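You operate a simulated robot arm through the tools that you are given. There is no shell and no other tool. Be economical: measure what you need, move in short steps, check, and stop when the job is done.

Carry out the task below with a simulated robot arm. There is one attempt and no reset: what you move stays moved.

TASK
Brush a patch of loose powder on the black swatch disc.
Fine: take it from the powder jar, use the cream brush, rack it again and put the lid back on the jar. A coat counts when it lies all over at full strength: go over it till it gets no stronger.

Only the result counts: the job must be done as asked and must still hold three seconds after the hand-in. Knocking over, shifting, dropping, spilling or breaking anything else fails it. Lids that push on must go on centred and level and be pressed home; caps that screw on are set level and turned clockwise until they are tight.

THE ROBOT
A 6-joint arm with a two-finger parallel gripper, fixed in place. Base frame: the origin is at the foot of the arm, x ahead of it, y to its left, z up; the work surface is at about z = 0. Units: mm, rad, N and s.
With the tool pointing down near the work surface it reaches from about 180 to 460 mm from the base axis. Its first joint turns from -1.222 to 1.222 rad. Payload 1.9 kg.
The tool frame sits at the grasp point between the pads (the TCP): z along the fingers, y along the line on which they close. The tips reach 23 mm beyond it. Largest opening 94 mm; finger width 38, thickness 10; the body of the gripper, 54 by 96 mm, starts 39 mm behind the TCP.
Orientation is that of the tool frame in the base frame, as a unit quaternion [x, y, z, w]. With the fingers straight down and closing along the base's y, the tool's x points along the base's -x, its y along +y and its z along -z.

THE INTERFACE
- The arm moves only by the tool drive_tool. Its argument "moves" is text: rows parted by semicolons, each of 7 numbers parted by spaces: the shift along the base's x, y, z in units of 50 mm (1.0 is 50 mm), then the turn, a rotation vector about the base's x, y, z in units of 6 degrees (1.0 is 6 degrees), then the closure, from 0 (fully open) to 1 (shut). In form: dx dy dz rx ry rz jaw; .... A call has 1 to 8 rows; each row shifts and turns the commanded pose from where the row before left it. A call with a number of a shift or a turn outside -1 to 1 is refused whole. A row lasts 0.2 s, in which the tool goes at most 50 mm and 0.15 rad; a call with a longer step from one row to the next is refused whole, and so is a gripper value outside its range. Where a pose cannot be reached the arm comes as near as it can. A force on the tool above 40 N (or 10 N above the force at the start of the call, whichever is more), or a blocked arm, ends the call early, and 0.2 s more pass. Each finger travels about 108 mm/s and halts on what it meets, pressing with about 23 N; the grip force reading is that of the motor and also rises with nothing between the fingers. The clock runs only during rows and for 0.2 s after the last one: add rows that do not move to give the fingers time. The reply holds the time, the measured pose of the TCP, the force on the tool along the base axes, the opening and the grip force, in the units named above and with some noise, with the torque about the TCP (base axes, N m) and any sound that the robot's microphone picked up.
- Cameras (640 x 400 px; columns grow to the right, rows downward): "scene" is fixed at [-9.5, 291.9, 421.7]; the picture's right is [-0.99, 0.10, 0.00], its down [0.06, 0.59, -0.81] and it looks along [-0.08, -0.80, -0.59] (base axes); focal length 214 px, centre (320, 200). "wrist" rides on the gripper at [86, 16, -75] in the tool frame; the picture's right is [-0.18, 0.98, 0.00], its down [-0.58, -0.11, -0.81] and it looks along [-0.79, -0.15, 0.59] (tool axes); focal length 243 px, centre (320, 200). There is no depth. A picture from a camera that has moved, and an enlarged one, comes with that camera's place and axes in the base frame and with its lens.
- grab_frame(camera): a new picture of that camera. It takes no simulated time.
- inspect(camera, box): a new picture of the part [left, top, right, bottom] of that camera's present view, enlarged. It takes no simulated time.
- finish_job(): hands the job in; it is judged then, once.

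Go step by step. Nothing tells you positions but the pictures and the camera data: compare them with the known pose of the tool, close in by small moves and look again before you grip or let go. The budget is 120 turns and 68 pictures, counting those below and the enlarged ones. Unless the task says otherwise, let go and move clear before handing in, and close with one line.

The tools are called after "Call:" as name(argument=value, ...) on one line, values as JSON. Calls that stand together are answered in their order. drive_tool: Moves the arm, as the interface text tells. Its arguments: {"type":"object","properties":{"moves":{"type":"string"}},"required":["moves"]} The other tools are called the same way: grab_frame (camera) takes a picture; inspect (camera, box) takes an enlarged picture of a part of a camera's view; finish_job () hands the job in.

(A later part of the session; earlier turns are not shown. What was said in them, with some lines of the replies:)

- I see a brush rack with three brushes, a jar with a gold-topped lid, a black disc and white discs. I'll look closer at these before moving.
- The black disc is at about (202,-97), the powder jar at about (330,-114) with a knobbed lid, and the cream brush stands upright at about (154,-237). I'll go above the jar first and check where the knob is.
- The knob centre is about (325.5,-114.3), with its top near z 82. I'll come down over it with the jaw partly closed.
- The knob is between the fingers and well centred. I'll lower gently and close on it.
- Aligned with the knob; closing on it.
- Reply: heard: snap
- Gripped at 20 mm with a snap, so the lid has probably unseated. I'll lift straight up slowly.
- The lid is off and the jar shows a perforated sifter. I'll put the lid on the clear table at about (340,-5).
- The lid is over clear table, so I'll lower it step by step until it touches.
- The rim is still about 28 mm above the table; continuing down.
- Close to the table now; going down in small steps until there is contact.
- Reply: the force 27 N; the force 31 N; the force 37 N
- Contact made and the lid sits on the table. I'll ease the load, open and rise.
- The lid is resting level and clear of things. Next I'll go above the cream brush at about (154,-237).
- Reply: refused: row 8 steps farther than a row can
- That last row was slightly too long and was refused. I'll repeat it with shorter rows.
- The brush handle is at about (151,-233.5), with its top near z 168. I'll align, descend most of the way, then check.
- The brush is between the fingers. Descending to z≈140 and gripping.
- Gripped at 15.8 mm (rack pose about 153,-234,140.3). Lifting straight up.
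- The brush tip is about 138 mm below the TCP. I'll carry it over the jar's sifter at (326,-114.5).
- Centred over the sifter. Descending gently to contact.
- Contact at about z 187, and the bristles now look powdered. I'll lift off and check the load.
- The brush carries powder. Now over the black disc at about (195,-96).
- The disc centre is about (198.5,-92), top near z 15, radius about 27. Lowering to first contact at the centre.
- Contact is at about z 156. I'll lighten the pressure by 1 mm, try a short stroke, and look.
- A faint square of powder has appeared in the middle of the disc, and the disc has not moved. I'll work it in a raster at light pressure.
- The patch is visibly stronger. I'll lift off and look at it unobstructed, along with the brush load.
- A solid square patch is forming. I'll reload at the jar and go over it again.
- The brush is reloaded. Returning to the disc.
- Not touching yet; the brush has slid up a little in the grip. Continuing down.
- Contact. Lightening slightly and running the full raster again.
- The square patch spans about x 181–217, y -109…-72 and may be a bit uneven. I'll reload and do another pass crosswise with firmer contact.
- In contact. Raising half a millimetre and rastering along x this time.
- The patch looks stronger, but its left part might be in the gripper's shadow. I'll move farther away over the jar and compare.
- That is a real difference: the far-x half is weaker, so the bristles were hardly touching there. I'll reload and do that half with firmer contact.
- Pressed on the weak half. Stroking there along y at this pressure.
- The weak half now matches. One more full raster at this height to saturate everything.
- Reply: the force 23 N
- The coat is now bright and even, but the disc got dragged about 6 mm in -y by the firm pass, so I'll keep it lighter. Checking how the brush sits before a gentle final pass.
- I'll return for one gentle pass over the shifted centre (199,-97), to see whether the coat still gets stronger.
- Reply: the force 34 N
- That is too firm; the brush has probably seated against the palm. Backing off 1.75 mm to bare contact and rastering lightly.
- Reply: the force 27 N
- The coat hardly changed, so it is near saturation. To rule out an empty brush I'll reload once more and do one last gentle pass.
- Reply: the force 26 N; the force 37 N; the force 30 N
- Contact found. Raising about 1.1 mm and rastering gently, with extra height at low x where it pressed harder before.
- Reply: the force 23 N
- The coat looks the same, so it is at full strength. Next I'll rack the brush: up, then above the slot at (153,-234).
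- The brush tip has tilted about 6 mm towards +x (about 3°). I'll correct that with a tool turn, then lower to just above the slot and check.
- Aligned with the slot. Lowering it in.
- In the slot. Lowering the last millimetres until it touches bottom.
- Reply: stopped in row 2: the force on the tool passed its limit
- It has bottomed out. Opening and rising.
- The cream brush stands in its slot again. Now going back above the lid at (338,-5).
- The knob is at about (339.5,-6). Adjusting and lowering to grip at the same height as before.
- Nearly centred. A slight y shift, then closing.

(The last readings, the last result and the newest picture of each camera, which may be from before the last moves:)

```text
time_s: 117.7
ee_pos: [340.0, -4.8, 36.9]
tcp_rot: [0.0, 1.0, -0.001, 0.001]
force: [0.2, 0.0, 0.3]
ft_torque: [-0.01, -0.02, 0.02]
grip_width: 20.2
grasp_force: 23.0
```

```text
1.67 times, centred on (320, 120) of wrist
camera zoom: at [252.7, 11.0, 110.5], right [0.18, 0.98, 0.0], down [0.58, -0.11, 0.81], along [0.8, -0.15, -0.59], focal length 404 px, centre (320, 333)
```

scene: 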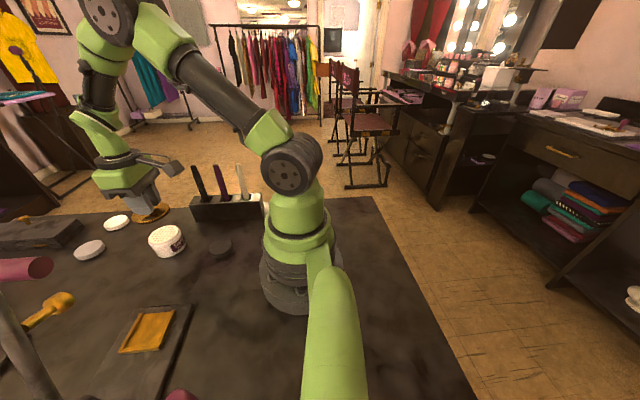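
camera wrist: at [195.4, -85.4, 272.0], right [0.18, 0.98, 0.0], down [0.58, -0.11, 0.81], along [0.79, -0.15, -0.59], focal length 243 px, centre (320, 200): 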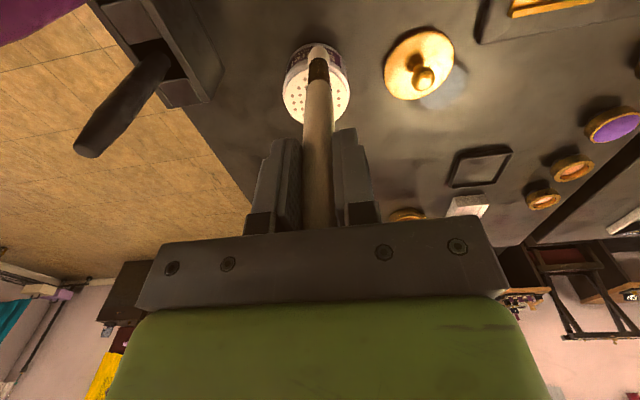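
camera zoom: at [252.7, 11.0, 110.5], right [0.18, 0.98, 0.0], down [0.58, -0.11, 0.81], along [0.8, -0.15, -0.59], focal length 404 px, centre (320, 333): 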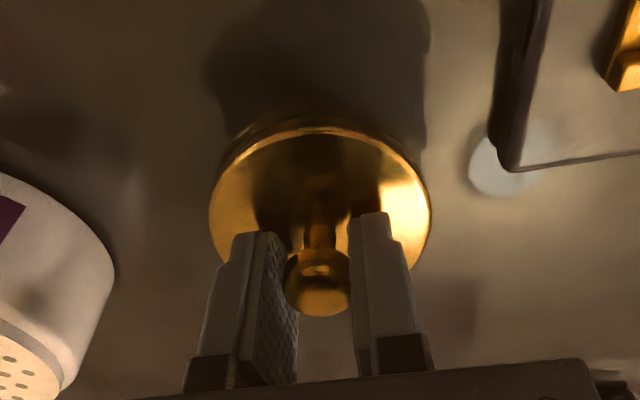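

Lid gripped. Lifting and carrying it over the jar.

Call:
drive_tool(moves="0 0 .3 0 0 0 1;0 0 .9 0 0 0 1;0 0 .9 0 0 0 1;-.07 -.55 0 0 0 0 1;-.07 -.55 0 0 0 0 1;-.07 -.55 0 0 0 0 1;-.08 -.55 0 0 0 0 1;0 0 0 0 0 0 1")

Call:
drive_tool(moves="0 0 -.3 0 0 0 1;0 0 -.3 0 0 0 1;0 0 0 0 0 0 1")

Call:
inspect(camera="wrist", box=[200, 0, 440, 240])

Call:
inspect(camera="scene", box=[120, 190, 220, 270])

```text
time_s: 119.5
ee_pos: [323.9, -117.7, 141.1]
tcp_rot: [0.0, 1.0, -0.001, 0.002]
force: [-0.2, 0.0, -0.7]
ft_torque: [0.0, 0.0, 0.0]
grip_width: 20.2
grasp_force: 23.1
```

```text
time_s: 120.3
ee_pos: [325.1, -117.1, 113.0]
tcp_rot: [-0.001, 1.0, -0.001, 0.002]
force: [0.0, -0.4, 0.2]
ft_torque: [0.02, 0.0, 0.0]
grip_width: 20.4
grasp_force: 23.2
```

```text
1.67 times, centred on (320, 120) of wrist
camera zoom: at [238.1, -99.3, 186.3], right [0.18, 0.98, 0.0], down [0.58, -0.11, 0.81], along [0.79, -0.15, -0.59], focal length 404 px, centre (320, 333)
```

zoom: 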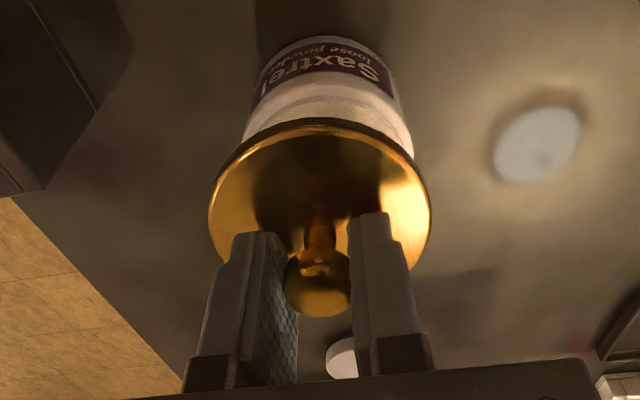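

```text
5.00 times, centred on (170, 230) of scene
camera zoom: at [-9.5, 291.9, 421.7], right [-0.99, 0.1, 0.0], down [0.06, 0.59, -0.81], along [-0.08, -0.8, -0.59], focal length 1072 px, centre (1070, 50)
```

zoom: 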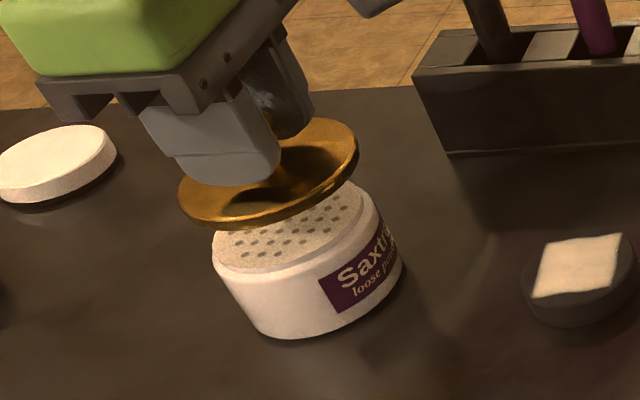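

The lid is about 2.7 mm too far in -y and about 1 mm in -x relative to the original seat. Correcting, then lowering to just above contact.

Call:
drive_tool(moves=".02 .054 0 0 0 0 1;0 0 -.3 0 0 0 1;0 0 0 0 0 0 1")

Call:
drive_tool(moves="0 0 0 0 0 0 1")

Call:
inspect(camera="wrist", box=[200, 0, 440, 240])

```text
time_s: 121.1
ee_pos: [324.8, -111.2, 97.1]
tcp_rot: [0.0, 1.0, -0.001, 0.001]
force: [-0.8, -0.7, -1.2]
ft_torque: [-0.01, 0.01, 0.0]
grip_width: 20.1
grasp_force: 23.1
```

```text
time_s: 121.5
ee_pos: [325.0, -112.9, 96.8]
tcp_rot: [0.0, 1.0, -0.001, 0.001]
force: [0.2, -0.9, -0.5]
ft_torque: [-0.02, -0.03, 0.0]
grip_width: 20.0
grasp_force: 22.7
```

```text
1.67 times, centred on (320, 120) of wrist
camera zoom: at [238.8, -96.4, 171.7], right [0.18, 0.98, 0.0], down [0.58, -0.11, 0.81], along [0.8, -0.15, -0.59], focal length 404 px, centre (320, 333)
```

zoom: 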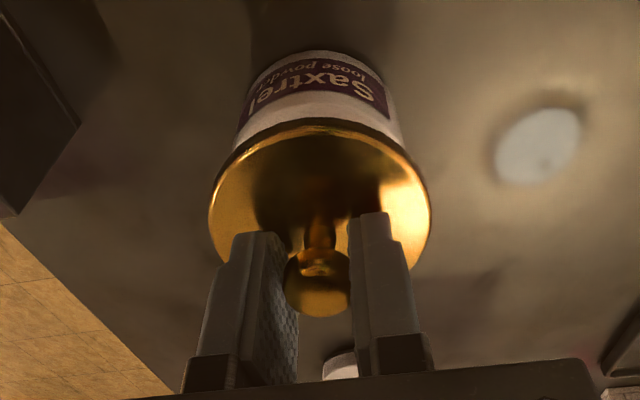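

The lid and jar are now on the same column of the wrist view, so they're aligned. Lowering in small steps and pressing home.

Call:
drive_tool(moves="0 0 -.08 0 0 0 1;0 0 -.04 0 0 0 1;0 0 0 0 0 0 1")

Call:
drive_tool(moves="0 0 -.04 0 0 0 1;0 0 0 0 0 0 1")

Call:
drive_tool(moves="0 0 -.03 0 0 0 1;0 0 0 0 0 0 1")

```text
time_s: 122.3
ee_pos: [326.1, -112.9, 90.2]
tcp_rot: [0.0, 1.0, -0.001, 0.002]
force: [0.3, -0.3, -0.4]
ft_torque: [0.03, -0.01, -0.02]
grip_width: 20.2
grasp_force: 22.8
```

```text
time_s: 122.9
ee_pos: [325.5, -112.9, 88.9]
tcp_rot: [0.0, 1.0, -0.001, 0.002]
force: [-0.5, -0.1, -0.4]
ft_torque: [-0.02, 0.02, 0.02]
grip_width: 20.3
grasp_force: 23.4
```

```text
time_s: 123.5
ee_pos: [326.6, -114.4, 87.5]
tcp_rot: [0.001, 1.0, -0.001, 0.003]
force: [0.4, -0.5, 0.1]
ft_torque: [-0.02, 0.02, 0.02]
grip_width: 20.3
grasp_force: 22.9
```

Call:
drive_tool(moves="0 0 -.03 0 0 0 1;0 0 0 0 0 0 1")

Call:
drive_tool(moves="0 0 -.03 0 0 0 1;0 0 0 0 0 0 1")

```text
time_s: 124.1
ee_pos: [326.0, -114.0, 85.9]
tcp_rot: [-0.001, 1.0, -0.001, 0.001]
force: [0.2, 0.2, 0.7]
ft_torque: [0.01, 0.02, 0.01]
grip_width: 20.1
grasp_force: 22.9
```

```text
time_s: 124.7
ee_pos: [328.1, -114.0, 85.1]
tcp_rot: [-0.001, 1.0, -0.002, 0.005]
force: [8.8, 4.8, 24.5]
ft_torque: [0.08, -0.02, -0.02]
grip_width: 20.6
grasp_force: 22.3
heard: snap
```

I heard a snap, so the lid has seated. One more small press to be sure it's home.

Call:
drive_tool(moves="0 0 -.02 0 0 0 1;0 0 0 0 0 0 1")

Call:
inspect(camera="scene", box=[120, 190, 220, 270])

```text
time_s: 125.3
ee_pos: [327.1, -113.7, 83.2]
tcp_rot: [0.0, 1.0, -0.002, 0.003]
force: [13.0, 3.7, 25.8]
ft_torque: [0.06, -0.24, 0.02]
grip_width: 20.2
grasp_force: 22.7
```

```text
5.00 times, centred on (170, 230) of scene
camera zoom: at [-9.5, 291.9, 421.7], right [-0.99, 0.1, 0.0], down [0.06, 0.59, -0.81], along [-0.08, -0.8, -0.59], focal length 1072 px, centre (1070, 50)
```

zoom: 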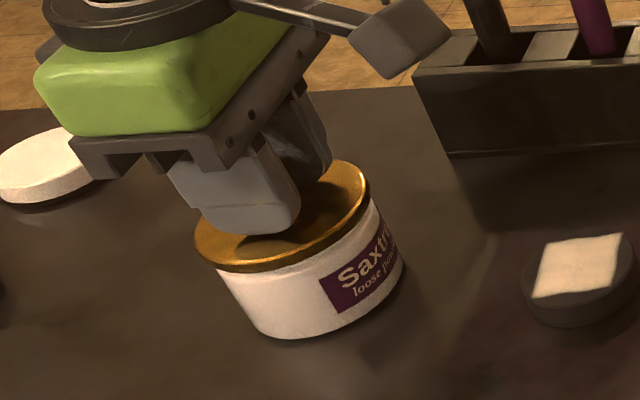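

Seated and level. Relieving the force, opening, and rising clear.

Call:
drive_tool(moves="0 0 .03 0 0 0 1;0 0 0 0 0 0 .85;0 0 0 0 0 0 .5;0 0 0 0 0 0 .5;0 0 .3 0 0 0 .5;0 0 .8 0 0 0 .5;0 0 .8 0 0 0 .5;0 0 0 0 0 0 .5")

Call:
inspect(camera="scene", box=[130, 150, 290, 270])

```text
time_s: 127.1
ee_pos: [322.8, -113.4, 180.1]
tcp_rot: [-0.001, 1.0, -0.001, 0.002]
force: [-0.1, -0.3, -0.3]
ft_torque: [0.0, 0.0, 0.0]
grip_width: 46.9
grasp_force: 0.0
```

```text
3.33 times, centred on (210, 210) of scene
camera zoom: at [-9.5, 291.9, 421.7], right [-0.99, 0.1, 0.0], down [0.06, 0.59, -0.81], along [-0.08, -0.8, -0.59], focal length 715 px, centre (687, 167)
```

zoom: 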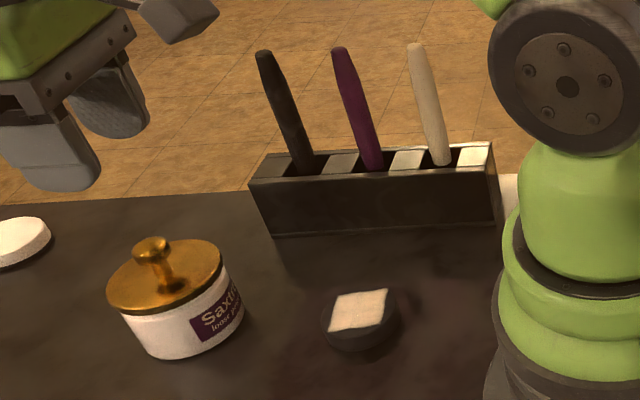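

All is in place except that the disc sits about 9 mm from where it started. I'll nudge it gently back from its far side with the closed fingers, touching only its edge.

Call:
drive_tool(moves="0 0 .2 0 0 0 1;-.83 -.25 0 0 0 0 1;-.83 -.25 0 0 0 0 1;-.83 -.25 0 0 0 0 1;0 0 -.9 0 0 0 1;0 0 -.9 0 0 0 1;0 0 0 0 0 0 1")

```text
time_s: 128.7
ee_pos: [201.3, -150.7, 100.4]
tcp_rot: [0.0, 1.0, -0.001, 0.002]
force: [0.9, -0.3, -0.1]
ft_torque: [0.0, 0.01, 0.03]
grip_width: 0.0
grasp_force: 23.0
```

Call:
drive_tool(moves="-.04 0 -.6 0 0 0 1;0 0 -.6 0 0 0 1;0 0 -.2 0 0 0 1;0 0 0 0 0 0 1")

Call:
inspect(camera="scene", box=[170, 190, 270, 270])

```text
time_s: 129.7
ee_pos: [198.7, -151.6, 30.6]
tcp_rot: [-0.001, 1.0, -0.003, 0.002]
force: [-0.4, 0.5, -0.5]
ft_torque: [0.0, -0.02, -0.02]
grip_width: 0.1
grasp_force: 23.2
```

```text
5.00 times, centred on (220, 230) of scene
camera zoom: at [-9.5, 291.9, 421.7], right [-0.99, 0.1, 0.0], down [0.06, 0.59, -0.81], along [-0.08, -0.8, -0.59], focal length 1072 px, centre (820, 50)
```

zoom: 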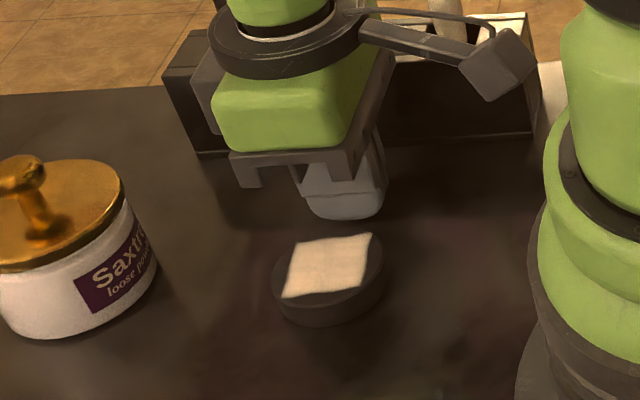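

The fingers are behind the disc at table height. Pushing +y slowly by about 21 mm in total.

Call:
drive_tool(moves="0 .1 0 0 0 0 1;0 .1 0 0 0 0 1;0 .06 0 0 0 0 1;0 .04 0 0 0 0 1;0 .04 0 0 0 0 1;0 .04 0 0 0 0 1;0 .04 0 0 0 0 1;0 0 0 0 0 0 1")

```text
time_s: 131.5
ee_pos: [199.1, -130.8, 28.3]
tcp_rot: [0.0, 1.0, -0.001, 0.001]
force: [0.2, -0.9, 0.6]
ft_torque: [-0.03, -0.01, 0.01]
grip_width: 0.3
grasp_force: 23.2
```

Now backing away and rising well clear, then one last look.

Call:
drive_tool(moves="0 -.3 0 0 0 0 1;0 -.1 .3 0 0 0 1;0 0 .9 0 0 0 1;0 0 .9 0 0 0 1;0 0 .9 0 0 0 .5;0 0 .9 0 0 0 .5;0 0 0 0 0 0 .5")

Call:
inspect(camera="scene", box=[130, 150, 290, 270])

```text
time_s: 133.1
ee_pos: [200.3, -149.6, 224.1]
tcp_rot: [0.0, 1.0, -0.001, 0.002]
force: [0.3, -0.1, 0.6]
ft_torque: [0.01, -0.02, -0.01]
grip_width: 47.0
grasp_force: 0.0
```

```text
3.33 times, centred on (210, 210) of scene
camera zoom: at [-9.5, 291.9, 421.7], right [-0.99, 0.1, 0.0], down [0.06, 0.59, -0.81], along [-0.08, -0.8, -0.59], focal length 715 px, centre (687, 167)
```

zoom: 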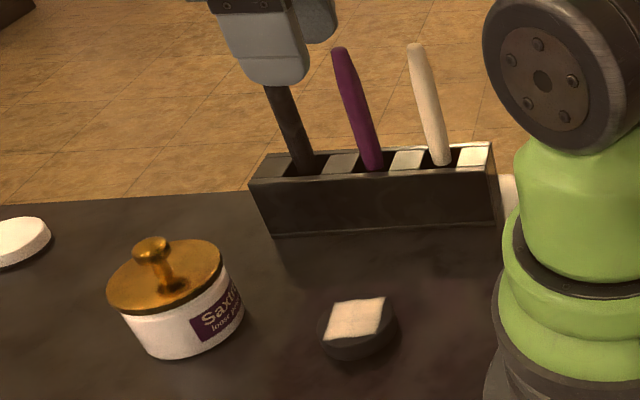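

The disc is back at its starting place with the patch intact. The jar lid is on and level, the brush is in its slot, and the gripper is open and clear, so I'm handing in.

Call:
finish_job()

```text
The job is handed in.
```

The black disc now carries an even patch of loose powder that stopped getting stronger on the last pass; it is a square of about 36 mm, with bare edges around it. The cream brush is back in its slot and the jar lid snapped on level. The firm strokes dragged the disc about 9 mm, so I pushed it back to about where it started. The jar looks at most about 2 mm off its starting place.
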